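You operate a simulated robot arm through the tools that you are given. There is no shell and no other tool. Be economical: measure what you need, move in short steps, check, and stop when the job is done.

You are at the controls of a simulated two-armed robot. One attempt, no reset.

JOB
Hold the small red lamp on the top of the wooden bench steady with one hand and press the push lens of the small red lamp to switch it on with the other.

Only the result counts: the job must be done as asked and must still hold three seconds after the hand-in. Knocking over, shifting, dropping, spilling or breaking anything else fails it.

ROBOT AND FRAMES
Two 7-joint arms with two-finger parallel grippers on one trunk, on a base that drives. Base frame: it is fixed to the floor where the robot stands at the start and does not move with it; the origin is under the middle of the robot, x ahead of it, y to its left, z up; the surface under the hand at the start is at about z = 980. Lengths are in mm, angles in rad, forces in N, time in s.
The left shoulder is at the start at [110, 169, 1511], the right one opposite. With the tool pointing down near the work surface each hand reaches from about 440 to 760 mm from the robot's upright axis, wherever it stands, measured 20 degrees to its own side. Places, roughly: push lens of the small red lamp [700, -200, 1100]. Payload 1.57 kg a hand.
Tool frame (each hand has its own): the origin (TCP) lies between the finger pads and is the grasp point; the fingertips stand 30 mm ahead of it; z points along the fingers, y is the line along which they close. Largest opening 80 mm; finger width 17, thickness 12; the body of the gripper, 40 by 82 mm, starts 80 mm behind the TCP.
Orientation is told as [roll, pitch, yaw] about the base's x, y, z axes, in that order, counted from this pose: with the fingers straight down and closing along the base's y, the tool's x points along the base's -x, its y along +y and its z along -z.

CONTROLS
- The arms move only by the tool move_arm. It takes "left_steps", "right_steps" or both (then of equal length, played together; a hand with none holds still); each is a list of rows, each an object (a shift or turn left out is 0, a gripper value left out holds the last) with "linear": the shift along the tool's x, y, z in cm, a list of three; "delta_rot": the turn, a rotation vector about the tool's x, y, z in degrees, a list of three; "claw": the closure in counts, from 0 (fully open) to 255 (shut). In form: [{"linear": [x, y, z], "delta_rot": [wx, wy, wz], "claw": claw}, ...]. A call has 1 to 8 rows; each row is the pose to reach, as a shift and turn from the pose commanded when the call began, along the tool's axes at that moment. Rows are played at 5 a second. More than 50 mm and 0.15 rad between two rows, or a gripper value outside its range, and nothing of the call is played. A pose out of reach is approached as far as the arm can. The call stops where the force on the tool passes 40 N (or 10 N more than at its start, if that is more) or the arm is blocked; 0.2 s more then pass. Each finger travels about 72 mm/s and halts on what it meets, pressing with about 24 N; the grip force reading is that of the motor and also rises with nothing between the fingers. The clock runs only during rows and for 0.2 s after the last one: add rows that repeat a pose to give the fingers time. The reply holds the time, the measured pose of the TCP, the force on the tool along the base axes, the opening and the grip force, in the units named above and with some noise, with the torque about the TCP (base axes, N m) and any sound that the robot's microphone picked up.
- Cameras (640 x 400 px; columns grow to the right, rows downward): "scene" is now at [173.4, -19.9, 1708.1]; the picture's right is [-0.34, -0.94, 0.00], its down [-0.63, 0.23, -0.74] and it looks along [0.69, -0.25, -0.67] (base axes); focal length 251 px, centre (320, 200). "left" rides on the left gripper at [72, 7, -122] in its tool frame; the picture's right is [-0.09, 1.00, 0.00], its down [-0.84, -0.08, -0.54] and it looks along [-0.54, -0.05, 0.84] (tool axes); focal length 238 px, centre (320, 200). "right" rides on the right gripper at [72, -7, -122] in its tool frame; the picture's right is [0.09, 1.00, 0.00], its down [-0.84, 0.08, -0.54] and it looks along [-0.54, 0.05, 0.84] (tool axes); focal length 238 px, centre (320, 200). There is no depth. A picture from a camera that has moved, and an enlarged one, comes with that camera's place and axes in the base frame and with its lens. The place of the scene camera against the robot may be out by one fixed shift of up to 25 mm in any direction.
- grab_frame(camera): a new picture of that camera. The clock stands still meanwhile.
- raise_lower(by): slides the trunk up (or, below 0, down) by that many mm; the arms and the scene camera ride with it, the base frame stays. It gives what a move gives, with no picture.
- roll_base(legs): drives the robot by 1 to 6 legs, each [ahead, left, turn to the left] in mm, mm and rad, along the robot's own axes; the way and the turn of a leg run together, so that a leg with both is an arc; at most 1500 mm and 3.142 rad a leg. The arms and the cameras ride along, it lands a little off, and it stops where it bumps. It gives what a move gives.
- aim_head(pan, tilt): turns the head with the scene camera to pan (to the left, within 1.501 rad either way) and tilt (down, from -0.506 to 1.204), counted from straight ahead of the robot. It gives what a move gives.
- enlarge(camera, box): a new picture of the part [left, top, right, bottom] of that camera's present view, enlarged. The clock stands still meanwhile.
- finish_job(): hands the job in; it is judged then, once.

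Go step by step. Nothing tells you exact positions but the pictures and the camera data: compare them with the known pose of the tool, close in by small moves and look again before you grip or let go. The budget is 120 turns and 108 pictures, counting those below and the enlarged ones. Unless the task says otherwise, let go and move clear before handing in, and close with one line.

The tools are called as a command line: name --argument value ..., lists and objects as JSON in quotes. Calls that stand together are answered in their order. move_arm: Moves the arms, as the interface text tells. Its arguments: {"type":"object","properties":{"left_steps":{"type":"array"},"right_steps":{"type":"array"}},"required":[]} The other tools are called the same way: raise_lower (by) slides the trunk up or down; roll_base (legs) drives the base; aim_head (pan, tilt) turns the head that bears the scene camera; grab_frame (camera) takes a picture; enlarge (camera, box) takes an enlarged picture of a part of a camera's view; finish_job () hands the job in.

At the start:

```text
t: 0.0
left_ee_pos: [707.8, 77.9, 1149.4]
left_orientation: [0.001, -0.001, 0.001]
left_ft_force: [0.7, 0.4, 0.0]
left_moment: [-0.06, 0.0, -0.02]
left_gripper_width: 79.8
left_finger_force: 0.0
right_ee_pos: [569.0, -465.0, 1149.3]
right_orientation: [-0.001, 0.0, -0.002]
right_ft_force: [-0.1, -1.0, -0.1]
right_moment: [-0.02, 0.01, 0.03]
right_gripper_width: 80.1
right_finger_force: 0.0
trunk travel left (down, up): [-825.0, 65.0]
robot x, y, heading: [1.9, 3.4, 0.003]
head pan, tilt: [-0.353, 0.74]
```

scene: 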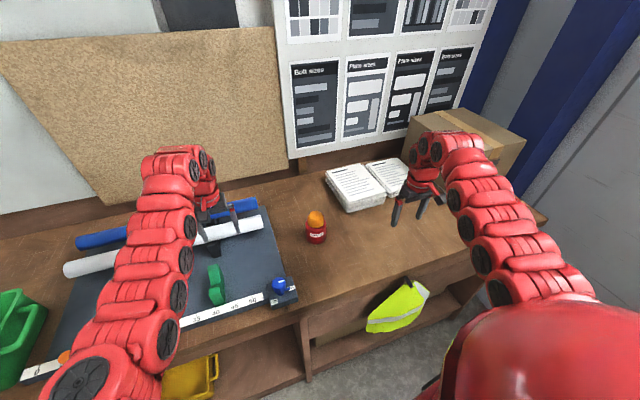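
right: 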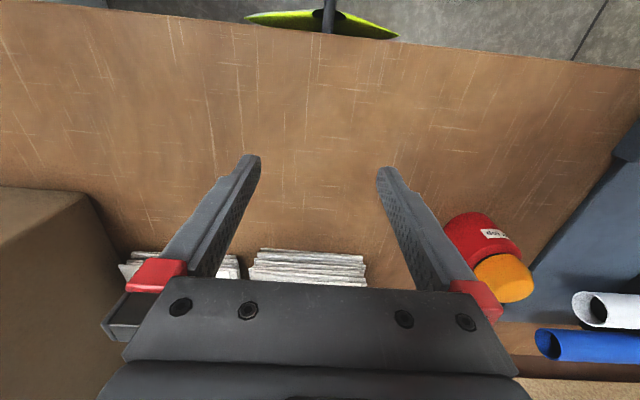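
left: 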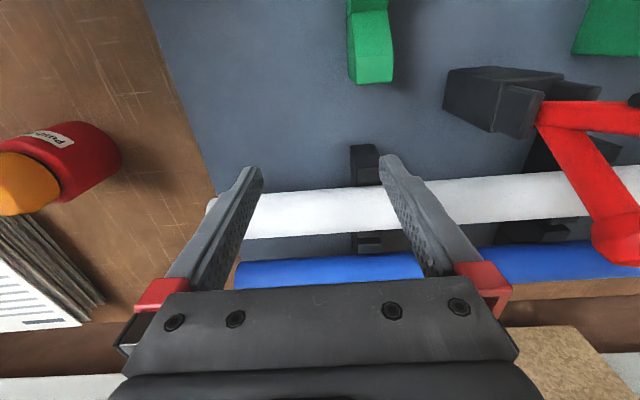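

I see a small red lamp with an orange lens on the bench, between the two hands. I'll look closer to fix its shape, position and size.

enlarge --camera "scene" --box '[276, 190, 356, 260]'

enlarge --camera "right" --box '[420, 180, 580, 320]'

enlarge --camera "left" --box '[0, 100, 160, 240]'

```text
5.71 times, centred on (316, 225) of scene
camera zoom: at [173.4, -19.9, 1708.1], right [-0.34, -0.94, 0.0], down [-0.63, 0.23, -0.74], along [0.69, -0.25, -0.67], focal length 1436 px, centre (343, 57)
```

zoom: 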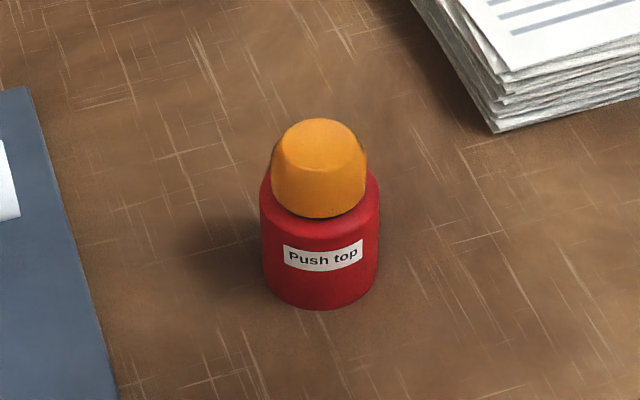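

```text
2.86 times, centred on (500, 250) of right
camera zoom: at [496.0, -473.3, 1271.1], right [-0.09, 1.0, 0.0], down [0.84, 0.08, 0.54], along [0.54, 0.05, -0.84], focal length 681 px, centre (-194, 57)
```

zoom: 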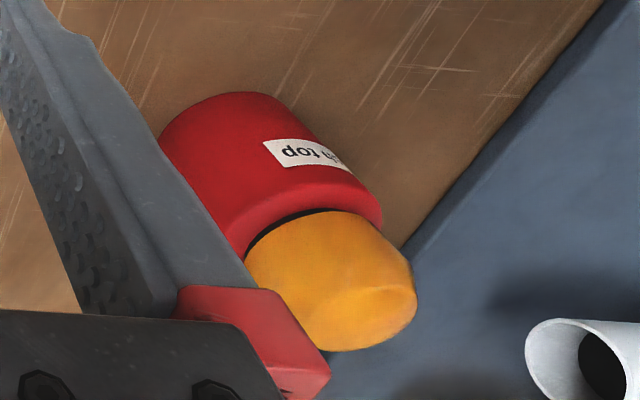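

```text
2.86 times, centred on (80, 170) of left
camera zoom: at [634.3, 84.1, 1272.2], right [0.09, 1.0, 0.0], down [0.84, -0.08, 0.54], along [0.54, -0.05, -0.84], focal length 681 px, centre (1006, 286)
```

zoom: 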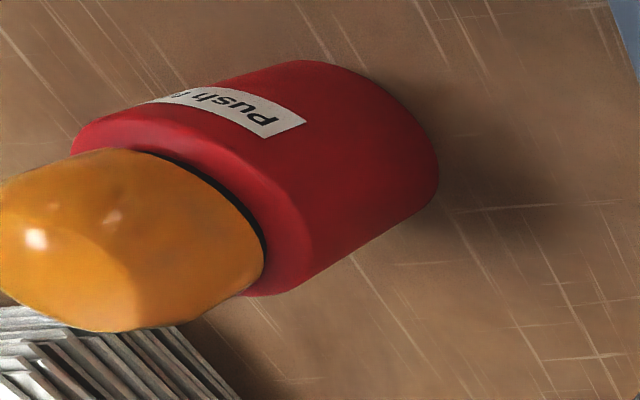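

The lamp stands around (715, -219), with the bench at about 980, the lens top near 1093 and a body roughly 70 mm wide. I'll grip the body with the right hand, coming in low from the right, and press with the left hand from above. First I lift and pull back both hands, then turn and drive the base so the lamp is centred in reach.

move_arm --left_steps '[{"linear": [3, 0, -3]}, {"linear": [6, 0, -6]}, {"linear": [9, 0, -9]}, {"linear": [10, 0, -10]}]' --right_steps '[{"linear": [0, 0, -3]}, {"linear": [0, 0, -6]}, {"linear": [0, 0, -9]}, {"linear": [0, 0, -10]}]'

roll_base --legs '[[0, 0, -0.3], [80, 0, 0]]'

aim_head --pan 0.0 --tilt 0.74

grab_frame --camera "scene"

```text
t: 1.0
left_ee_pos: [614.5, 77.7, 1245.1]
left_orientation: [0.0, 0.002, 0.003]
left_ft_force: [0.3, 0.7, 0.4]
left_moment: [0.01, 0.02, -0.02]
left_gripper_width: 79.9
left_finger_force: 0.0
left hand out of reach, approached as far as the arm can: row 4
right_ee_pos: [569.0, -465.9, 1251.3]
right_orientation: [0.0, 0.0, 0.001]
right_ft_force: [0.7, 0.0, 0.1]
right_moment: [-0.01, 0.05, -0.01]
right_gripper_width: 80.0
right_finger_force: 0.1
trunk travel left (down, up): [-825.0, 65.0]
robot x, y, heading: [-0.2, 0.4, 0.003]
head pan, tilt: [-0.353, 0.74]
```

```text
t: 3.0
left_ee_pos: [681.1, -131.8, 1247.7]
left_orientation: [-0.002, -0.001, -0.301]
left_ft_force: [0.6, -0.2, 0.3]
left_moment: [0.02, 0.02, -0.04]
left_gripper_width: 80.3
left_finger_force: 0.0
right_ee_pos: [475.5, -637.8, 1251.0]
right_orientation: [0.0, -0.002, -0.303]
right_ft_force: [-0.4, -0.6, -0.5]
right_moment: [0.0, -0.05, -0.01]
right_gripper_width: 79.9
right_finger_force: 0.0
trunk travel left (down, up): [-825.0, 65.0]
robot x, y, heading: [75.9, -26.8, -0.303]
head pan, tilt: [-0.353, 0.74]
```

```text
t: 3.9
left_ee_pos: [685.4, -132.8, 1244.0]
left_orientation: [-0.001, 0.001, -0.301]
left_ft_force: [-0.2, 0.1, 0.6]
left_moment: [-0.01, 0.04, 0.01]
left_gripper_width: 80.0
left_finger_force: 0.1
right_ee_pos: [480.3, -638.9, 1249.5]
right_orientation: [0.001, -0.002, -0.305]
right_ft_force: [-0.5, 0.1, 0.1]
right_moment: [0.01, 0.03, 0.0]
right_gripper_width: 79.9
right_finger_force: 0.1
trunk travel left (down, up): [-825.0, 65.0]
robot x, y, heading: [74.2, -23.0, -0.304]
head pan, tilt: [0.0, 0.74]
```

```text
101 pictures are left
camera scene: at [247.5, -64.0, 1707.9], right [-0.3, -0.95, 0.0], down [-0.64, 0.2, -0.74], along [0.7, -0.22, -0.68], focal length 251 px, centre (320, 200)
```

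scene: 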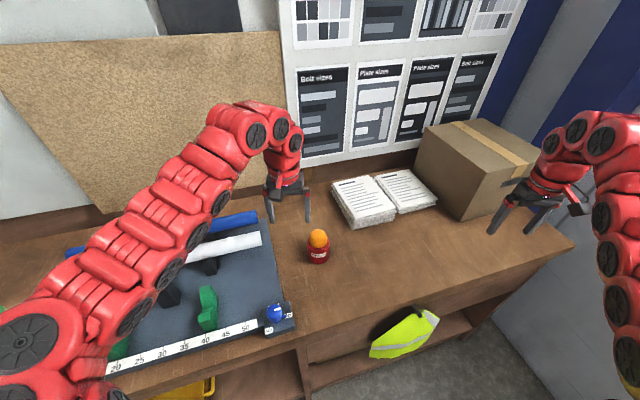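

The base has moved as planned and the lamp is centred. I'll check the hand cameras for a better fix on it.

grab_frame --camera "left"

grab_frame --camera "right"

```text
100 pictures are left
camera left: at [617.8, -104.4, 1366.8], right [0.38, 0.92, 0.0], down [0.78, -0.32, 0.54], along [0.5, -0.21, -0.84], focal length 238 px, centre (320, 200)
```

left: 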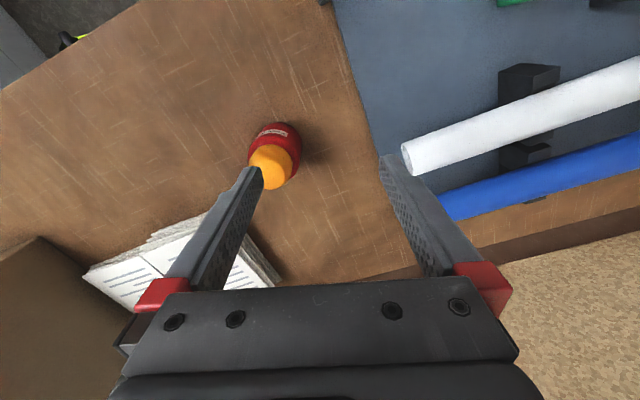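

```text
99 pictures are left
camera right: at [408.8, -624.9, 1371.4], right [0.21, 0.98, 0.0], down [0.82, -0.18, 0.54], along [0.53, -0.11, -0.84], focal length 238 px, centre (320, 200)
```

right: 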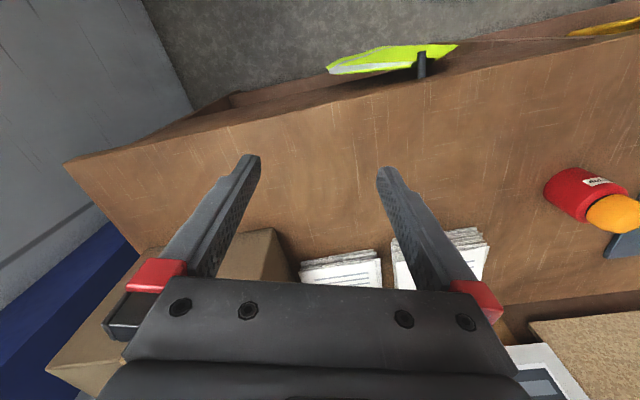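

The lamp fix is now (716, -217), lens top about 1093. I'll bring the right hand inward at height while yawing it, so that later it can tilt to point left with its camera on top.

move_arm --right_steps '[{"linear": [-0.5, 2.6, 0], "delta_rot": [0, 0, 8]}, {"linear": [-1, 5.2, 0], "delta_rot": [0, 0, 16]}, {"linear": [-1.5, 7.8, 0], "delta_rot": [0, 0, 24]}, {"linear": [-2, 10.4, 0], "delta_rot": [0, 0, 32]}, {"linear": [-2.5, 13, 0], "delta_rot": [0, 0, 40]}, {"linear": [-3, 15.6, 0], "delta_rot": [0, 0, 48]}, {"linear": [-3.4, 18.2, 0], "delta_rot": [0, 0, 56]}, {"linear": [-3.9, 20, 0], "delta_rot": [0, 0, 64]}]'

```text
t: 5.7
left_ee_pos: [683.4, -131.9, 1245.1]
left_orientation: [-0.002, 0.0, -0.302]
left_ft_force: [0.3, -0.7, -0.5]
left_moment: [-0.03, -0.01, -0.02]
left_gripper_width: 79.9
left_finger_force: 0.1
right_ee_pos: [579.1, -463.3, 1247.3]
right_orientation: [0.002, 0.0, -1.422]
right_ft_force: [-0.2, 0.4, 0.0]
right_moment: [-0.01, 0.03, -0.02]
right_gripper_width: 80.1
right_finger_force: 0.0
right hand out of reach, approached as far as the arm can: row 4, 5, 6, 7, 8
trunk travel left (down, up): [-825.0, 65.0]
robot x, y, heading: [74.5, -24.5, -0.306]
head pan, tilt: [0.0, 0.74]
```

The right hand is at yaw -81°, with the target around -115°. I'll lower it a little to stay within reach and carry on yawing.

move_arm --right_steps '[{"linear": [0, 0, 2], "delta_rot": [0, 0, 7]}, {"linear": [0, 0, 4], "delta_rot": [0, 0, 14]}, {"linear": [0, 0, 5], "delta_rot": [0, 0, 21]}, {"linear": [0, 0, 6], "delta_rot": [0, 0, 28]}, {"linear": [0, 0, 6], "delta_rot": [0, 0, 35]}]'

```text
t: 6.9
left_ee_pos: [682.1, -134.1, 1244.9]
left_orientation: [-0.002, 0.0, -0.304]
left_ft_force: [-0.1, -0.4, -0.5]
left_moment: [0.05, -0.01, 0.04]
left_gripper_width: 80.0
left_finger_force: 0.1
right_ee_pos: [571.8, -499.2, 1200.3]
right_orientation: [0.0, 0.004, -1.855]
right_ft_force: [-0.5, -0.6, -0.2]
right_moment: [0.01, -0.02, -0.01]
right_gripper_width: 79.9
right_finger_force: 0.0
right hand out of reach, approached as far as the arm can: row 1, 2, 3, 4, 5
trunk travel left (down, up): [-825.0, 65.0]
robot x, y, heading: [73.2, -25.0, -0.306]
head pan, tilt: [0.0, 0.74]
```

Yaw is about -106°, so the hand would point at azimuth 74°, which is good enough. Now I tilt the fingers toward the lamp.

move_arm --right_steps '[{"delta_rot": [0, 8, 0]}, {"delta_rot": [0, 16, 0]}, {"delta_rot": [0, 24, 0]}, {"delta_rot": [0, 32, 0]}, {"delta_rot": [0, 40, 0]}, {"delta_rot": [0, 48, 0]}, {"delta_rot": [0, 56, 0]}, {"delta_rot": [0, 60, 0]}]'

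grab_frame --camera "scene"

```text
t: 8.7
left_ee_pos: [683.1, -131.8, 1243.9]
left_orientation: [0.0, 0.003, -0.301]
left_ft_force: [0.1, -0.3, 0.3]
left_moment: [0.02, -0.02, 0.0]
left_gripper_width: 79.8
left_finger_force: 0.0
right_ee_pos: [571.3, -483.2, 1202.6]
right_orientation: [-0.001, 1.015, -1.851]
right_ft_force: [0.0, 1.0, 0.3]
right_moment: [-0.03, -0.01, 0.01]
right_gripper_width: 80.2
right_finger_force: 0.2
right hand out of reach, approached as far as the arm can: row 7, 8
trunk travel left (down, up): [-825.0, 65.0]
robot x, y, heading: [74.5, -22.2, -0.307]
head pan, tilt: [0.0, 0.74]
```

```text
98 pictures are left
camera scene: at [246.1, -63.5, 1708.1], right [-0.3, -0.95, 0.0], down [-0.64, 0.2, -0.74], along [0.7, -0.22, -0.67], focal length 251 px, centre (320, 200)
```

scene: 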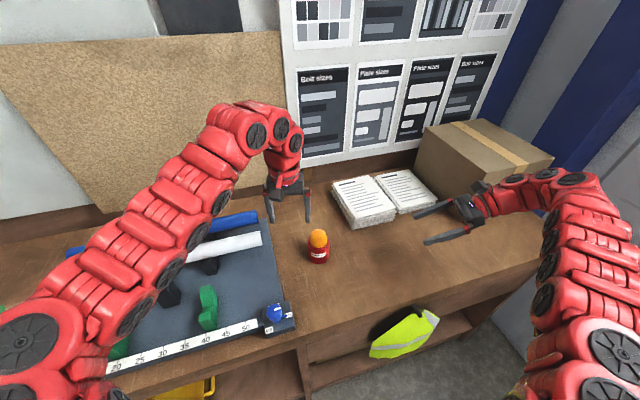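

The right hand is tilted and pointing at the lamp. I'll move to a staging pose about 130 mm short of it along the tool axis and look.

move_arm --right_steps '[{"linear": [-0.1, 1.1, 3.7]}, {"linear": [-0.2, 2.2, 7.4]}, {"linear": [-0.3, 3.3, 11.1]}, {"linear": [-0.4, 4.4, 14.8]}, {"linear": [-0.5, 5.5, 18.5]}, {"linear": [-0.6, 6.6, 22.2]}]'

grab_frame --camera "right"

grab_frame --camera "scene"

```text
t: 10.1
left_ee_pos: [685.2, -132.0, 1244.7]
left_orientation: [-0.001, 0.002, -0.303]
left_ft_force: [0.0, -0.2, -0.8]
left_moment: [0.02, 0.0, 0.02]
left_gripper_width: 80.0
left_finger_force: 0.2
right_ee_pos: [687.2, -320.3, 1085.2]
right_orientation: [-0.006, 1.049, -1.861]
right_ft_force: [0.4, -0.4, 1.0]
right_moment: [-0.03, 0.02, 0.02]
right_gripper_width: 79.9
right_finger_force: 0.0
trunk travel left (down, up): [-825.0, 65.0]
robot x, y, heading: [76.0, -25.1, -0.305]
head pan, tilt: [0.0, 0.74]
```

```text
97 pictures are left
camera right: at [661.8, -386.2, 1208.1], right [0.97, -0.23, 0.08], down [-0.17, -0.87, -0.46], along [0.17, 0.43, -0.89], focal length 238 px, centre (320, 200)
```

right: 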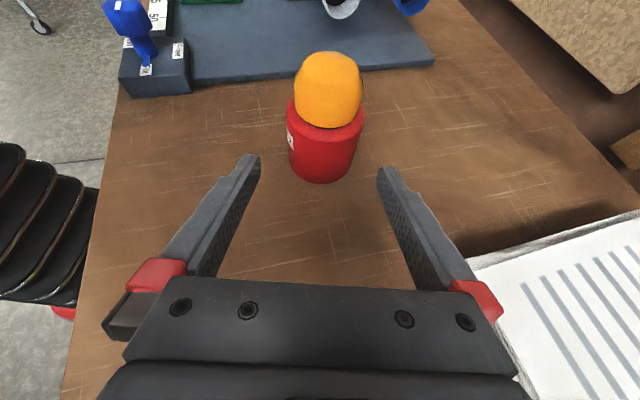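

```text
96 pictures are left
camera scene: at [247.0, -62.6, 1708.0], right [-0.3, -0.95, 0.0], down [-0.64, 0.2, -0.74], along [0.7, -0.22, -0.67], focal length 251 px, centre (320, 200)
```

scene: 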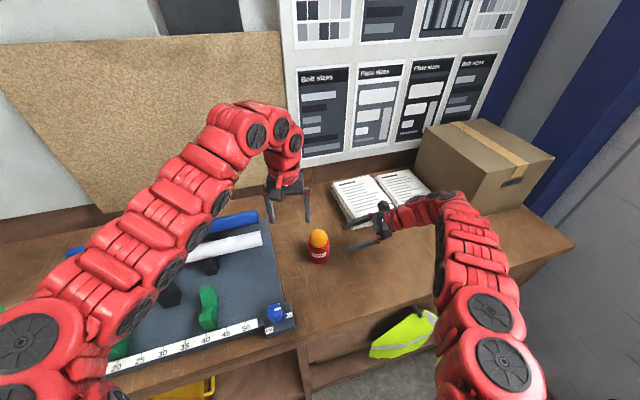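

The view is clear and the lamp is nearly centred between the fingers. I'll enlarge it to measure the body precisely.

enlarge --camera "right" --box '[246, 40, 406, 200]'

```text
2.50 times, centred on (326, 120) of right
camera zoom: at [661.8, -386.2, 1208.1], right [0.97, -0.23, 0.08], down [-0.17, -0.87, -0.46], along [0.17, 0.43, -0.89], focal length 596 px, centre (305, 400)
```

zoom: 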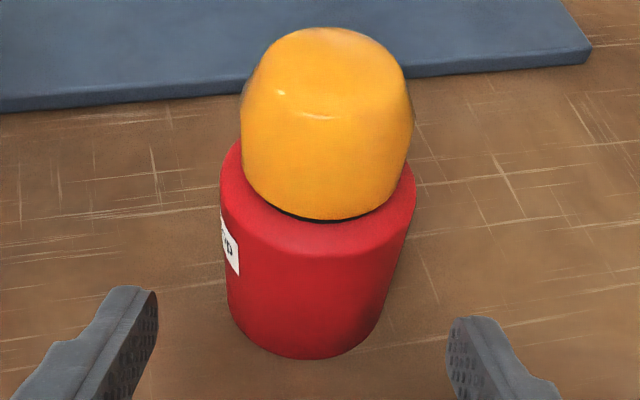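

The lamp body is about 73 mm wide and the opening is 80, so lateral alignment matters. By my measurement the lamp sits about 3 mm to the +y side of the tool, so I correct that, advance halfway and look again.

move_arm --right_steps '[{"linear": [-0.85, 0.3, 0]}, {"linear": [-0.85, 0.3, 3]}, {"linear": [-0.85, 0.3, 5]}, {"linear": [-0.85, 0.3, 6]}, {"linear": [-0.85, 0.3, 6]}]'

enlarge --camera "right" --box '[216, 40, 416, 240]'

```text
t: 11.3
left_ee_pos: [684.1, -132.1, 1245.0]
left_orientation: [-0.001, 0.002, -0.303]
left_ft_force: [-0.8, 0.6, 0.1]
left_moment: [0.02, 0.03, 0.01]
left_gripper_width: 80.0
left_finger_force: 0.1
right_ee_pos: [703.2, -274.2, 1048.0]
right_orientation: [-0.006, 1.049, -1.858]
right_ft_force: [0.0, -0.4, 0.3]
right_moment: [-0.01, 0.0, -0.01]
right_gripper_width: 79.9
right_finger_force: 0.0
trunk travel left (down, up): [-825.0, 65.0]
robot x, y, heading: [77.7, -23.1, -0.305]
head pan, tilt: [0.0, 0.74]
```

```text
2.00 times, centred on (316, 140) of right
camera zoom: at [677.9, -341.1, 1170.7], right [0.97, -0.23, 0.08], down [-0.17, -0.87, -0.46], along [0.17, 0.43, -0.89], focal length 477 px, centre (328, 320)
```

zoom: 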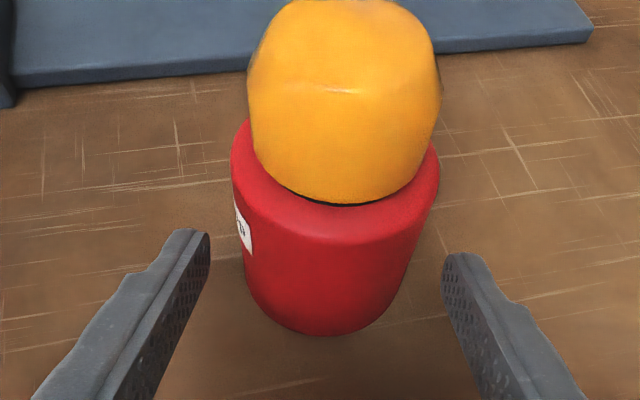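

The lamp is now centred to within about a millimetre. I'll nudge 0.7 mm and advance until the fingertips are almost beside the widest part.

move_arm --right_steps '[{"linear": [0, 0.07, 1]}, {"linear": [0, 0.07, 2]}, {"linear": [0, 0.07, 2.6]}, {"linear": [0, 0.07, 2.6]}]'

enlarge --camera "right" --box '[216, 40, 416, 240]'

```text
t: 12.3
left_ee_pos: [684.1, -132.2, 1245.3]
left_orientation: [-0.004, 0.003, -0.302]
left_ft_force: [0.2, 0.6, 0.7]
left_moment: [-0.01, 0.03, 0.0]
left_gripper_width: 79.8
left_finger_force: 0.0
right_ee_pos: [711.0, -254.3, 1035.5]
right_orientation: [-0.004, 1.049, -1.857]
right_ft_force: [-0.2, 0.0, -0.3]
right_moment: [-0.02, -0.01, 0.0]
right_gripper_width: 80.0
right_finger_force: 0.0
trunk travel left (down, up): [-825.0, 65.0]
robot x, y, heading: [74.7, -24.4, -0.304]
head pan, tilt: [0.0, 0.74]
```

```text
2.00 times, centred on (316, 140) of right
camera zoom: at [684.2, -319.5, 1158.5], right [0.97, -0.23, 0.08], down [-0.17, -0.87, -0.46], along [0.17, 0.43, -0.89], focal length 477 px, centre (328, 320)
```

zoom: 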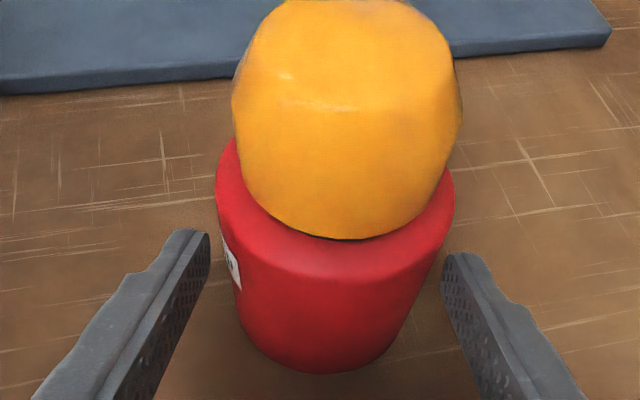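

Clear on both sides, with the lamp about 1 mm to the +y side. I correct by 1 mm and advance further.

move_arm --right_steps '[{"linear": [0, 0.12, 0]}, {"linear": [0, 0.12, 0.8]}, {"linear": [0, 0.12, 1.6]}, {"linear": [0, 0.12, 1.6]}]'

enlarge --camera "right" --box '[216, 40, 416, 240]'

```text
t: 13.3
left_ee_pos: [684.6, -132.6, 1246.2]
left_orientation: [-0.004, 0.002, -0.302]
left_ft_force: [-0.3, 1.0, 0.0]
left_moment: [-0.03, 0.03, -0.01]
left_gripper_width: 80.3
left_finger_force: 0.0
right_ee_pos: [713.8, -239.8, 1028.1]
right_orientation: [-0.004, 1.047, -1.858]
right_ft_force: [-0.5, -0.5, -0.4]
right_moment: [0.04, 0.01, 0.0]
right_gripper_width: 80.0
right_finger_force: 0.0
trunk travel left (down, up): [-825.0, 65.0]
robot x, y, heading: [75.1, -21.5, -0.299]
head pan, tilt: [0.0, 0.74]
```

```text
2.00 times, centred on (316, 140) of right
camera zoom: at [688.2, -306.2, 1150.4], right [0.97, -0.23, 0.08], down [-0.17, -0.87, -0.46], along [0.17, 0.43, -0.89], focal length 477 px, centre (328, 320)
```

zoom: 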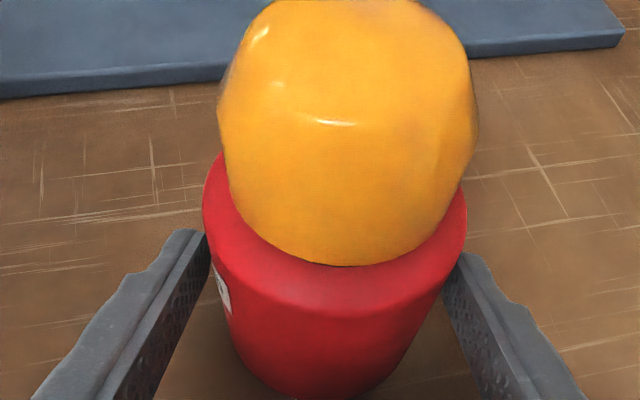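

Still aligned, with the fingers entering on both sides without contact. I'll continue to the grasp depth.

move_arm --right_steps '[{"linear": [0, 0.05, 0.5]}, {"linear": [0, 0.05, 1.0]}, {"linear": [0, 0.05, 1.4]}, {"linear": [0, 0.05, 1.4]}]'

grab_frame --camera "right"

enlarge --camera "scene" --box '[270, 180, 430, 280]'

```text
t: 14.3
left_ee_pos: [682.9, -133.6, 1244.7]
left_orientation: [-0.003, 0.003, -0.302]
left_ft_force: [0.3, 0.5, 0.2]
left_moment: [-0.01, -0.02, 0.01]
left_gripper_width: 80.0
left_finger_force: 0.0
right_ee_pos: [713.8, -229.4, 1024.0]
right_orientation: [-0.005, 1.049, -1.856]
right_ft_force: [0.6, -0.6, -0.1]
right_moment: [0.02, -0.01, 0.0]
right_gripper_width: 80.0
right_finger_force: 0.1
right hand out of reach, approached as far as the arm can: row 2, 3, 4
trunk travel left (down, up): [-825.0, 65.0]
robot x, y, heading: [73.2, -23.2, -0.302]
head pan, tilt: [0.0, 0.74]
```

```text
91 pictures are left
camera right: at [688.9, -296.5, 1145.6], right [0.97, -0.23, 0.08], down [-0.17, -0.87, -0.46], along [0.17, 0.43, -0.89], focal length 238 px, centre (320, 200)
```

right: 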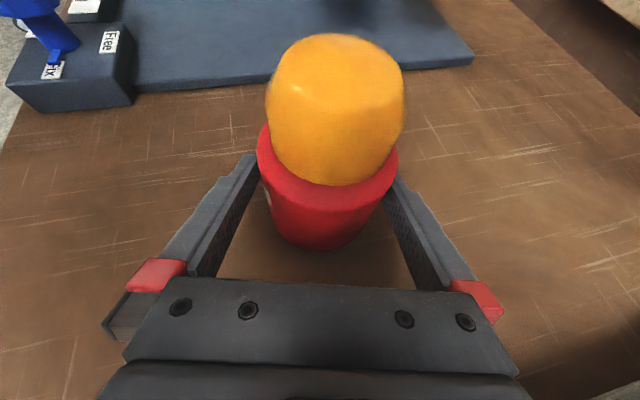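

```text
4.00 times, centred on (350, 230) of scene
camera zoom: at [246.1, -63.2, 1708.1], right [-0.3, -0.95, 0.0], down [-0.64, 0.2, -0.74], along [0.7, -0.22, -0.67], focal length 1006 px, centre (200, 80)
```

zoom: 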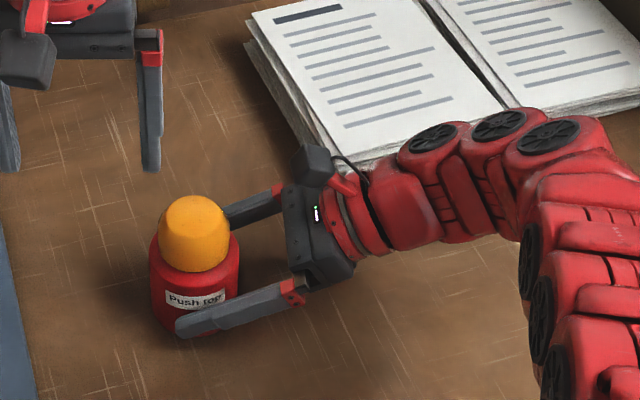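

The arm is at its reach limit, 10 mm short of the axis, but the pads already straddle the widest part of the body. I'll close the right gripper here.

move_arm --right_steps '[{"claw": 20}, {"claw": 60}, {"claw": 120}, {"claw": 120}]'

grab_frame --camera "right"

```text
t: 15.3
left_ee_pos: [683.4, -132.5, 1244.4]
left_orientation: [-0.002, 0.002, -0.302]
left_ft_force: [0.1, 0.4, -0.2]
left_moment: [-0.02, -0.02, 0.0]
left_gripper_width: 80.1
left_finger_force: 0.1
right_ee_pos: [714.4, -230.8, 1022.7]
right_orientation: [-0.004, 1.049, -1.857]
right_ft_force: [0.9, -0.9, 0.9]
right_moment: [-0.05, -0.12, -0.03]
right_gripper_width: 73.4
right_finger_force: 24.0
trunk travel left (down, up): [-825.0, 65.0]
robot x, y, heading: [78.0, -23.4, -0.301]
head pan, tilt: [0.0, 0.74]
```

```text
89 pictures are left
camera right: at [689.0, -296.7, 1145.6], right [0.97, -0.23, 0.08], down [-0.17, -0.87, -0.46], along [0.17, 0.43, -0.89], focal length 238 px, centre (320, 200)
```

right: 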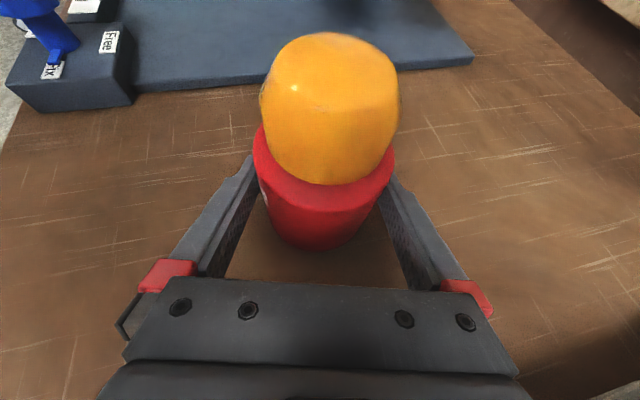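

The right hand grips the body at 73.4 mm wide with 24 N, and the lamp axis is at about (717, -220). Now I shut the left fingers and bring them above the lens.

move_arm --left_steps '[{"claw": 255}, {"linear": [-1.9, -2.5, 0], "claw": 255}, {"linear": [-3.8, -5, 0], "claw": 255}, {"linear": [-5.7, -7.4, 0], "claw": 255}, {"linear": [-5.7, -7.4, 1], "claw": 255}, {"linear": [-5.7, -7.4, 2], "claw": 255}, {"linear": [-5.7, -7.4, 2], "claw": 255}]'

grab_frame --camera "left"

enlarge --camera "scene" --box '[240, 130, 400, 280]'

```text
t: 16.9
left_ee_pos: [715.3, -219.9, 1223.8]
left_orientation: [-0.002, 0.003, -0.302]
left_ft_force: [0.3, 0.6, 0.1]
left_moment: [-0.01, -0.01, -0.01]
left_gripper_width: 0.0
left_finger_force: 21.5
right_ee_pos: [714.8, -229.9, 1024.2]
right_orientation: [-0.006, 1.048, -1.857]
right_ft_force: [-0.9, -0.1, 0.0]
right_moment: [0.04, -0.06, 0.03]
right_gripper_width: 73.4
right_finger_force: 24.0
trunk travel left (down, up): [-825.0, 65.0]
robot x, y, heading: [77.5, -22.5, -0.304]
head pan, tilt: [0.0, 0.74]
```

```text
88 pictures are left
camera left: at [648.9, -191.5, 1347.5], right [0.38, 0.92, 0.0], down [0.78, -0.32, 0.54], along [0.5, -0.21, -0.84], focal length 238 px, centre (320, 200)
```

left: 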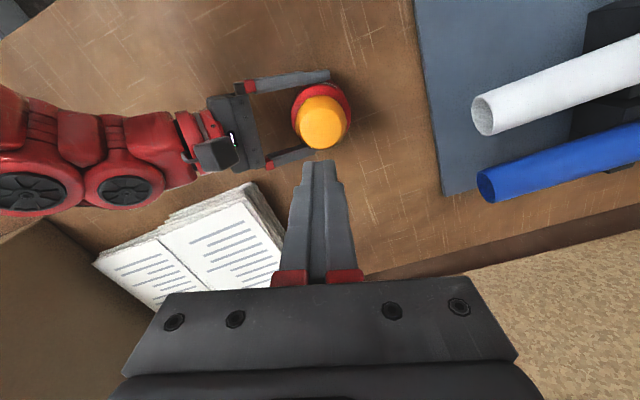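

```text
2.67 times, centred on (320, 205) of scene
camera zoom: at [246.0, -63.4, 1708.1], right [-0.3, -0.95, 0.0], down [-0.64, 0.2, -0.74], along [0.7, -0.22, -0.67], focal length 670 px, centre (320, 187)
```

zoom: 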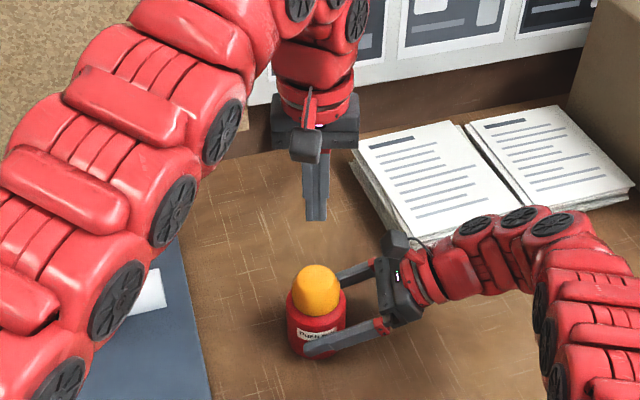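

The fingers are aligned above the lens, with the lens centre re-measured at (717, -218). I'll descend 70 mm and check.

move_arm --left_steps '[{"linear": [-0.15, 0.1, 2]}, {"linear": [-0.15, 0.1, 4]}, {"linear": [-0.15, 0.1, 6]}, {"linear": [-0.15, 0.1, 7]}, {"linear": [-0.15, 0.1, 7]}]'

grab_frame --camera "left"

enlarge --camera "scene" --box '[270, 180, 390, 280]'

grab_frame --camera "right"

```text
t: 18.1
left_ee_pos: [718.6, -219.2, 1153.9]
left_orientation: [-0.001, 0.001, -0.304]
left_ft_force: [0.3, -0.6, -0.7]
left_moment: [0.03, 0.0, 0.03]
left_gripper_width: 0.1
left_finger_force: 20.9
right_ee_pos: [715.4, -230.0, 1022.4]
right_orientation: [-0.005, 1.049, -1.856]
right_ft_force: [0.2, -0.5, -0.2]
right_moment: [-0.03, -0.08, -0.01]
right_gripper_width: 73.1
right_finger_force: 24.0
trunk travel left (down, up): [-825.0, 65.0]
robot x, y, heading: [75.6, -23.0, -0.31]
head pan, tilt: [0.0, 0.74]
```

```text
86 pictures are left
camera left: at [651.2, -191.2, 1276.6], right [0.38, 0.92, 0.0], down [0.78, -0.32, 0.54], along [0.5, -0.21, -0.84], focal length 238 px, centre (320, 200)
```

left: 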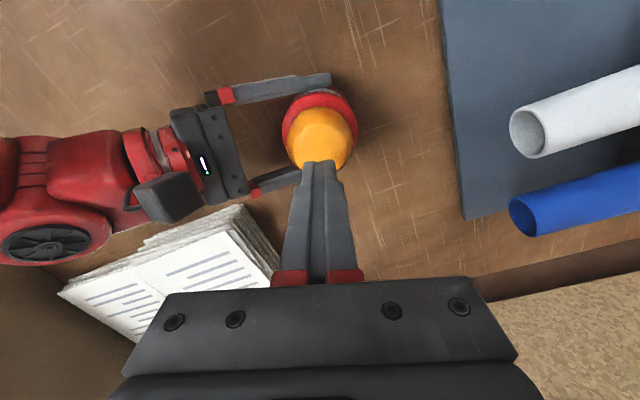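

```text
4.00 times, centred on (330, 230) of scene
camera zoom: at [246.0, -63.5, 1708.1], right [-0.3, -0.95, 0.0], down [-0.64, 0.2, -0.74], along [0.7, -0.22, -0.67], focal length 1006 px, centre (280, 80)
```

zoom: 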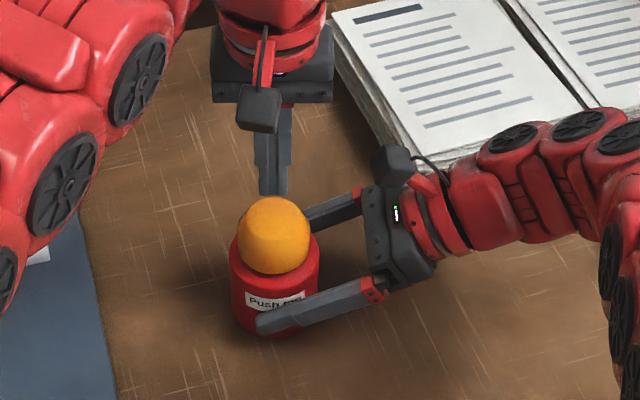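

```text
84 pictures are left
camera right: at [688.9, -296.7, 1145.6], right [0.97, -0.23, 0.08], down [-0.17, -0.87, -0.46], along [0.17, 0.43, -0.89], focal length 238 px, centre (320, 200)
```

right: 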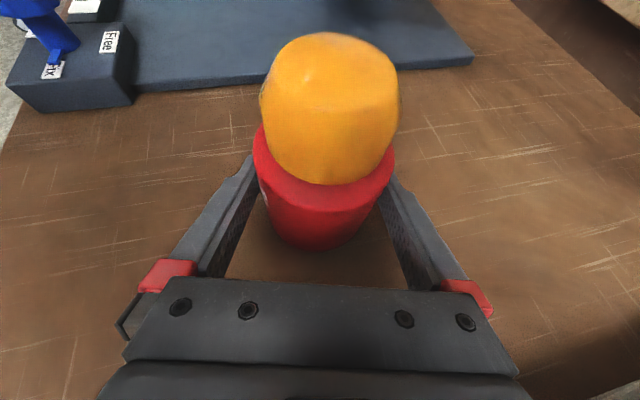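

Alignment still looks good and the tips are about 30 mm above the lens. I'll come down in small steps and watch the force.

move_arm --left_steps '[{"linear": [0, 0, 0.8]}, {"linear": [0, 0, 1.6]}, {"linear": [0, 0, 2.2]}, {"linear": [0, 0, 2.4]}, {"linear": [0, 0, 2.6]}, {"linear": [0, 0, 2.6]}]'

```text
t: 19.5
left_ee_pos: [718.2, -218.3, 1129.1]
left_orientation: [-0.001, 0.001, -0.301]
left_ft_force: [-0.2, -0.5, 0.8]
left_moment: [0.03, -0.02, -0.01]
left_gripper_width: 0.1
left_finger_force: 21.7
right_ee_pos: [714.5, -230.5, 1022.2]
right_orientation: [-0.005, 1.049, -1.857]
right_ft_force: [0.0, 0.2, -0.1]
right_moment: [-0.02, -0.04, -0.03]
right_gripper_width: 73.6
right_finger_force: 23.6
trunk travel left (down, up): [-825.0, 65.0]
robot x, y, heading: [73.4, -24.1, -0.306]
head pan, tilt: [0.0, 0.74]
```

move_arm --left_steps '[{"linear": [0, 0, 0.2]}, {"linear": [0, 0, 0.4]}, {"linear": [0, 0, 0.6]}, {"linear": [0, 0, 0.8]}, {"linear": [0, 0, 0.8]}]'

enlarge --camera "scene" --box '[270, 180, 390, 280]'

```text
t: 20.7
left_ee_pos: [716.9, -219.0, 1122.3]
left_orientation: [-0.003, -0.002, -0.301]
left_ft_force: [-2.9, 0.3, 22.3]
left_moment: [0.01, 0.11, 0.05]
left_gripper_width: 0.0
left_finger_force: 21.6
right_ee_pos: [715.3, -230.4, 1022.7]
right_orientation: [-0.003, 1.048, -1.858]
right_ft_force: [7.4, 0.5, -8.1]
right_moment: [0.19, -0.21, -0.31]
right_gripper_width: 73.6
right_finger_force: 24.3
trunk travel left (down, up): [-825.0, 65.0]
robot x, y, heading: [77.1, -21.0, -0.307]
head pan, tilt: [0.0, 0.74]
heard: click
```

```text
4.00 times, centred on (330, 230) of scene
camera zoom: at [245.6, -63.1, 1708.3], right [-0.3, -0.95, 0.0], down [-0.64, 0.2, -0.74], along [0.7, -0.22, -0.67], focal length 1006 px, centre (280, 80)
```

zoom: 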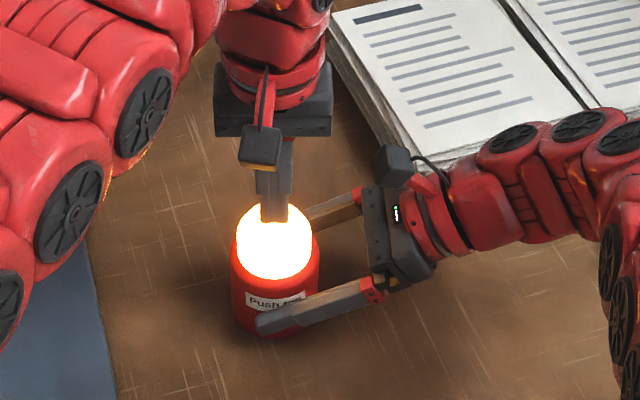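

A click sounded and the lamp is lit. I'll lift the left hand straight up and check that it stays on.

move_arm --left_steps '[{"linear": [0, 0, -1]}, {"linear": [0, 0, -3]}, {"linear": [0, 0, -6]}, {"linear": [0, 0, -9]}, {"linear": [0, 0, -9]}]'

enlarge --camera "scene" --box '[270, 180, 390, 280]'

```text
t: 21.9
left_ee_pos: [718.3, -219.7, 1212.8]
left_orientation: [-0.003, 0.002, -0.302]
left_ft_force: [-0.2, -0.8, -0.4]
left_moment: [-0.04, -0.01, 0.01]
left_gripper_width: 0.0
left_finger_force: 21.3
right_ee_pos: [714.9, -230.1, 1022.8]
right_orientation: [-0.007, 1.05, -1.859]
right_ft_force: [-0.5, -0.2, 0.9]
right_moment: [-0.08, -0.04, -0.03]
right_gripper_width: 73.5
right_finger_force: 23.8
trunk travel left (down, up): [-825.0, 65.0]
robot x, y, heading: [76.4, -22.8, -0.302]
head pan, tilt: [0.0, 0.74]
```

```text
4.00 times, centred on (330, 230) of scene
camera zoom: at [246.0, -63.3, 1708.1], right [-0.3, -0.95, 0.0], down [-0.64, 0.2, -0.74], along [0.7, -0.22, -0.67], focal length 1006 px, centre (280, 80)
```

zoom: 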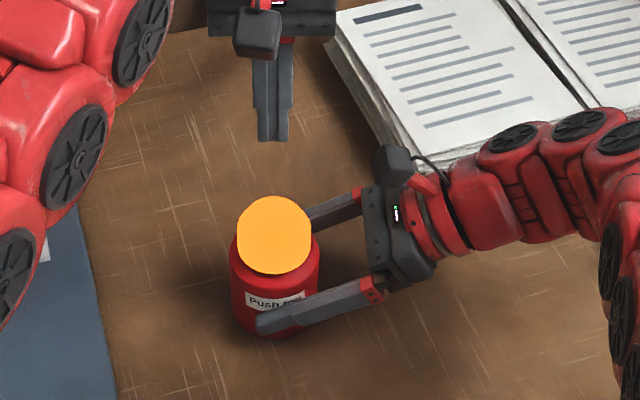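

The lens now looks flat orange, neither blazing white nor shaded as before, so the state is unclear. I'll wait briefly and look from the right camera too.

move_arm --left_steps '[{"linear": [0, 0, 0]}, {"linear": [0, 0, 0]}, {"linear": [0, 0, 0]}]'

grab_frame --camera "right"

enlarge --camera "scene" --box '[270, 180, 390, 280]'

```text
t: 22.7
left_ee_pos: [719.8, -219.5, 1212.0]
left_orientation: [-0.001, 0.003, -0.301]
left_ft_force: [-0.3, -0.1, 0.0]
left_moment: [0.01, -0.01, -0.01]
left_gripper_width: 0.0
left_finger_force: 21.0
right_ee_pos: [715.9, -229.5, 1022.7]
right_orientation: [-0.006, 1.05, -1.858]
right_ft_force: [-0.3, 0.3, 0.5]
right_moment: [-0.04, -0.02, 0.0]
right_gripper_width: 73.2
right_finger_force: 23.7
trunk travel left (down, up): [-825.0, 65.0]
robot x, y, heading: [74.6, -21.6, -0.302]
head pan, tilt: [0.0, 0.74]
```

```text
81 pictures are left
camera right: at [688.9, -296.6, 1145.6], right [0.97, -0.23, 0.08], down [-0.17, -0.87, -0.46], along [0.17, 0.43, -0.89], focal length 238 px, centre (320, 200)
```

right: 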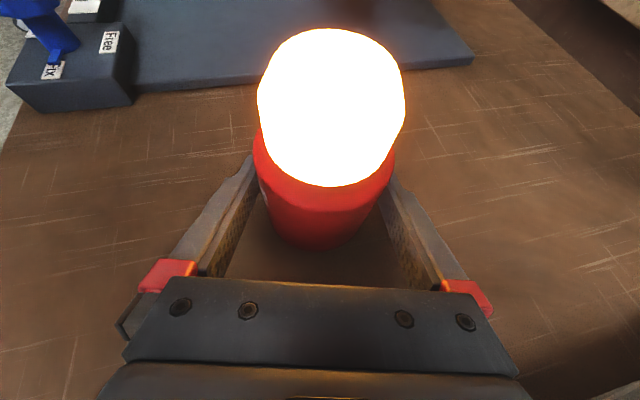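

```text
4.00 times, centred on (330, 230) of scene
camera zoom: at [246.0, -63.3, 1708.1], right [-0.3, -0.95, 0.0], down [-0.64, 0.2, -0.74], along [0.7, -0.22, -0.67], focal length 1006 px, centre (280, 80)
```

zoom: 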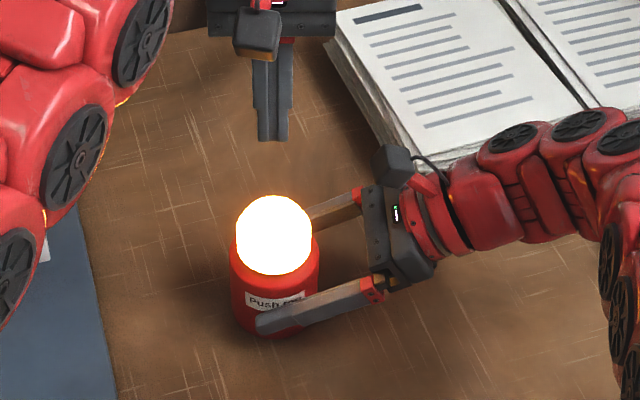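

The lamp is a flashing beacon and it is on. Now I open the right hand and back straight out along its tool axis.

move_arm --right_steps '[{"claw": 0}, {"claw": 0}, {"claw": 0}]'

grab_frame --camera "right"

```text
t: 23.5
left_ee_pos: [719.5, -218.5, 1211.5]
left_orientation: [-0.002, 0.003, -0.301]
left_ft_force: [-0.3, -0.6, 0.5]
left_moment: [-0.04, -0.02, 0.01]
left_gripper_width: 0.1
left_finger_force: 21.1
right_ee_pos: [716.3, -230.0, 1022.3]
right_orientation: [-0.006, 1.049, -1.856]
right_ft_force: [0.8, 0.3, 0.0]
right_moment: [0.0, 0.0, 0.01]
right_gripper_width: 80.0
right_finger_force: 0.0
trunk travel left (down, up): [-825.0, 65.0]
robot x, y, heading: [75.7, -23.5, -0.303]
head pan, tilt: [0.0, 0.74]
```

```text
79 pictures are left
camera right: at [688.9, -296.6, 1145.6], right [0.97, -0.23, 0.08], down [-0.17, -0.87, -0.46], along [0.17, 0.43, -0.89], focal length 238 px, centre (320, 200)
```

right: 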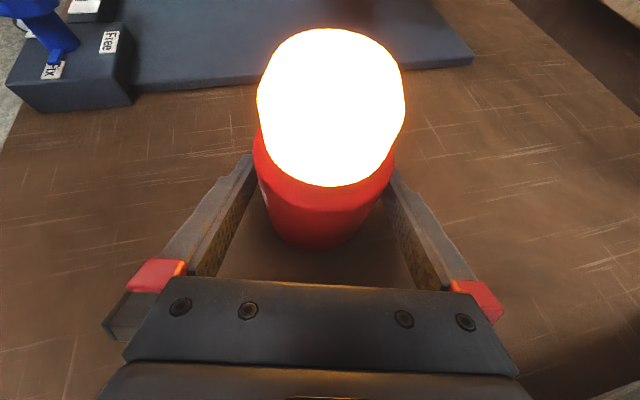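

Released cleanly. I'll back out along the tool axis.

move_arm --right_steps '[{"linear": [0, 0, -0.8]}, {"linear": [0, 0, -2]}, {"linear": [0, 0, -3.5]}, {"linear": [0, 0, -5.5]}, {"linear": [0, 0, -8.5]}, {"linear": [0, 0, -12]}, {"linear": [0, 0, -15]}, {"linear": [0, 0, -15]}]'

grab_frame --camera "scene"

grab_frame --camera "right"

```text
t: 25.3
left_ee_pos: [719.5, -218.6, 1211.7]
left_orientation: [-0.002, 0.001, -0.302]
left_ft_force: [-0.2, 0.4, -0.1]
left_moment: [-0.03, 0.02, 0.01]
left_gripper_width: 0.0
left_finger_force: 21.0
right_ee_pos: [676.3, -351.9, 1097.5]
right_orientation: [-0.006, 1.048, -1.857]
right_ft_force: [0.2, 0.0, -0.2]
right_moment: [-0.02, 0.01, -0.01]
right_gripper_width: 80.1
right_finger_force: 0.0
right hand out of reach, approached as far as the arm can: row 7, 8
trunk travel left (down, up): [-825.0, 65.0]
robot x, y, heading: [74.3, -24.8, -0.306]
head pan, tilt: [0.0, 0.74]
```

```text
78 pictures are left
camera scene: at [246.4, -63.2, 1708.1], right [-0.3, -0.95, 0.0], down [-0.64, 0.2, -0.74], along [0.7, -0.22, -0.67], focal length 251 px, centre (320, 200)
```

scene: 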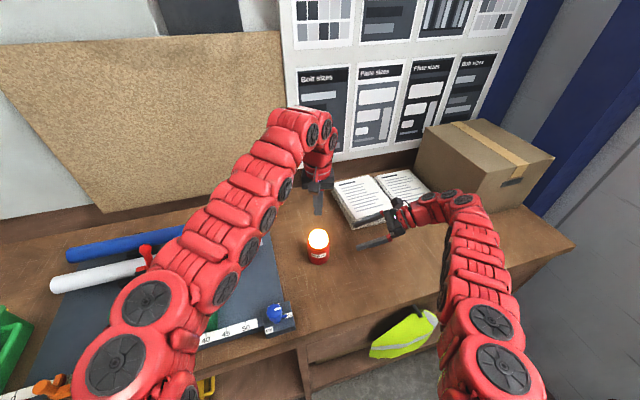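

```text
77 pictures are left
camera right: at [650.0, -418.9, 1220.4], right [0.97, -0.23, 0.08], down [-0.17, -0.87, -0.46], along [0.17, 0.43, -0.89], focal length 238 px, centre (320, 200)
```

right: 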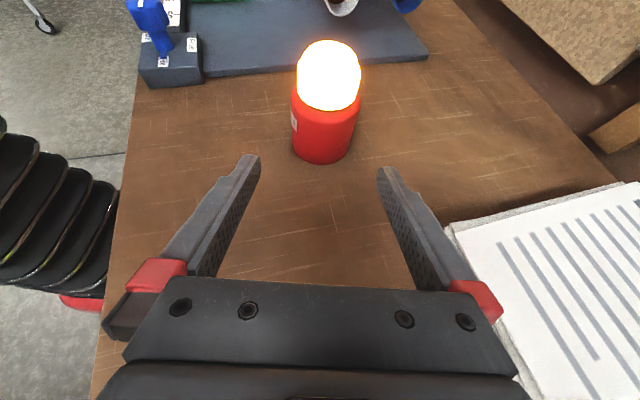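

The lamp stands upright in its place, lit and flashing; both hands are clear and nothing else has moved. I'm handing in.

finish_job

```text
The job is handed in.
```

The right hand held the red lamp while the left pressed its lens. It clicked on and was still flashing when I let go, moved both hands clear and handed in.
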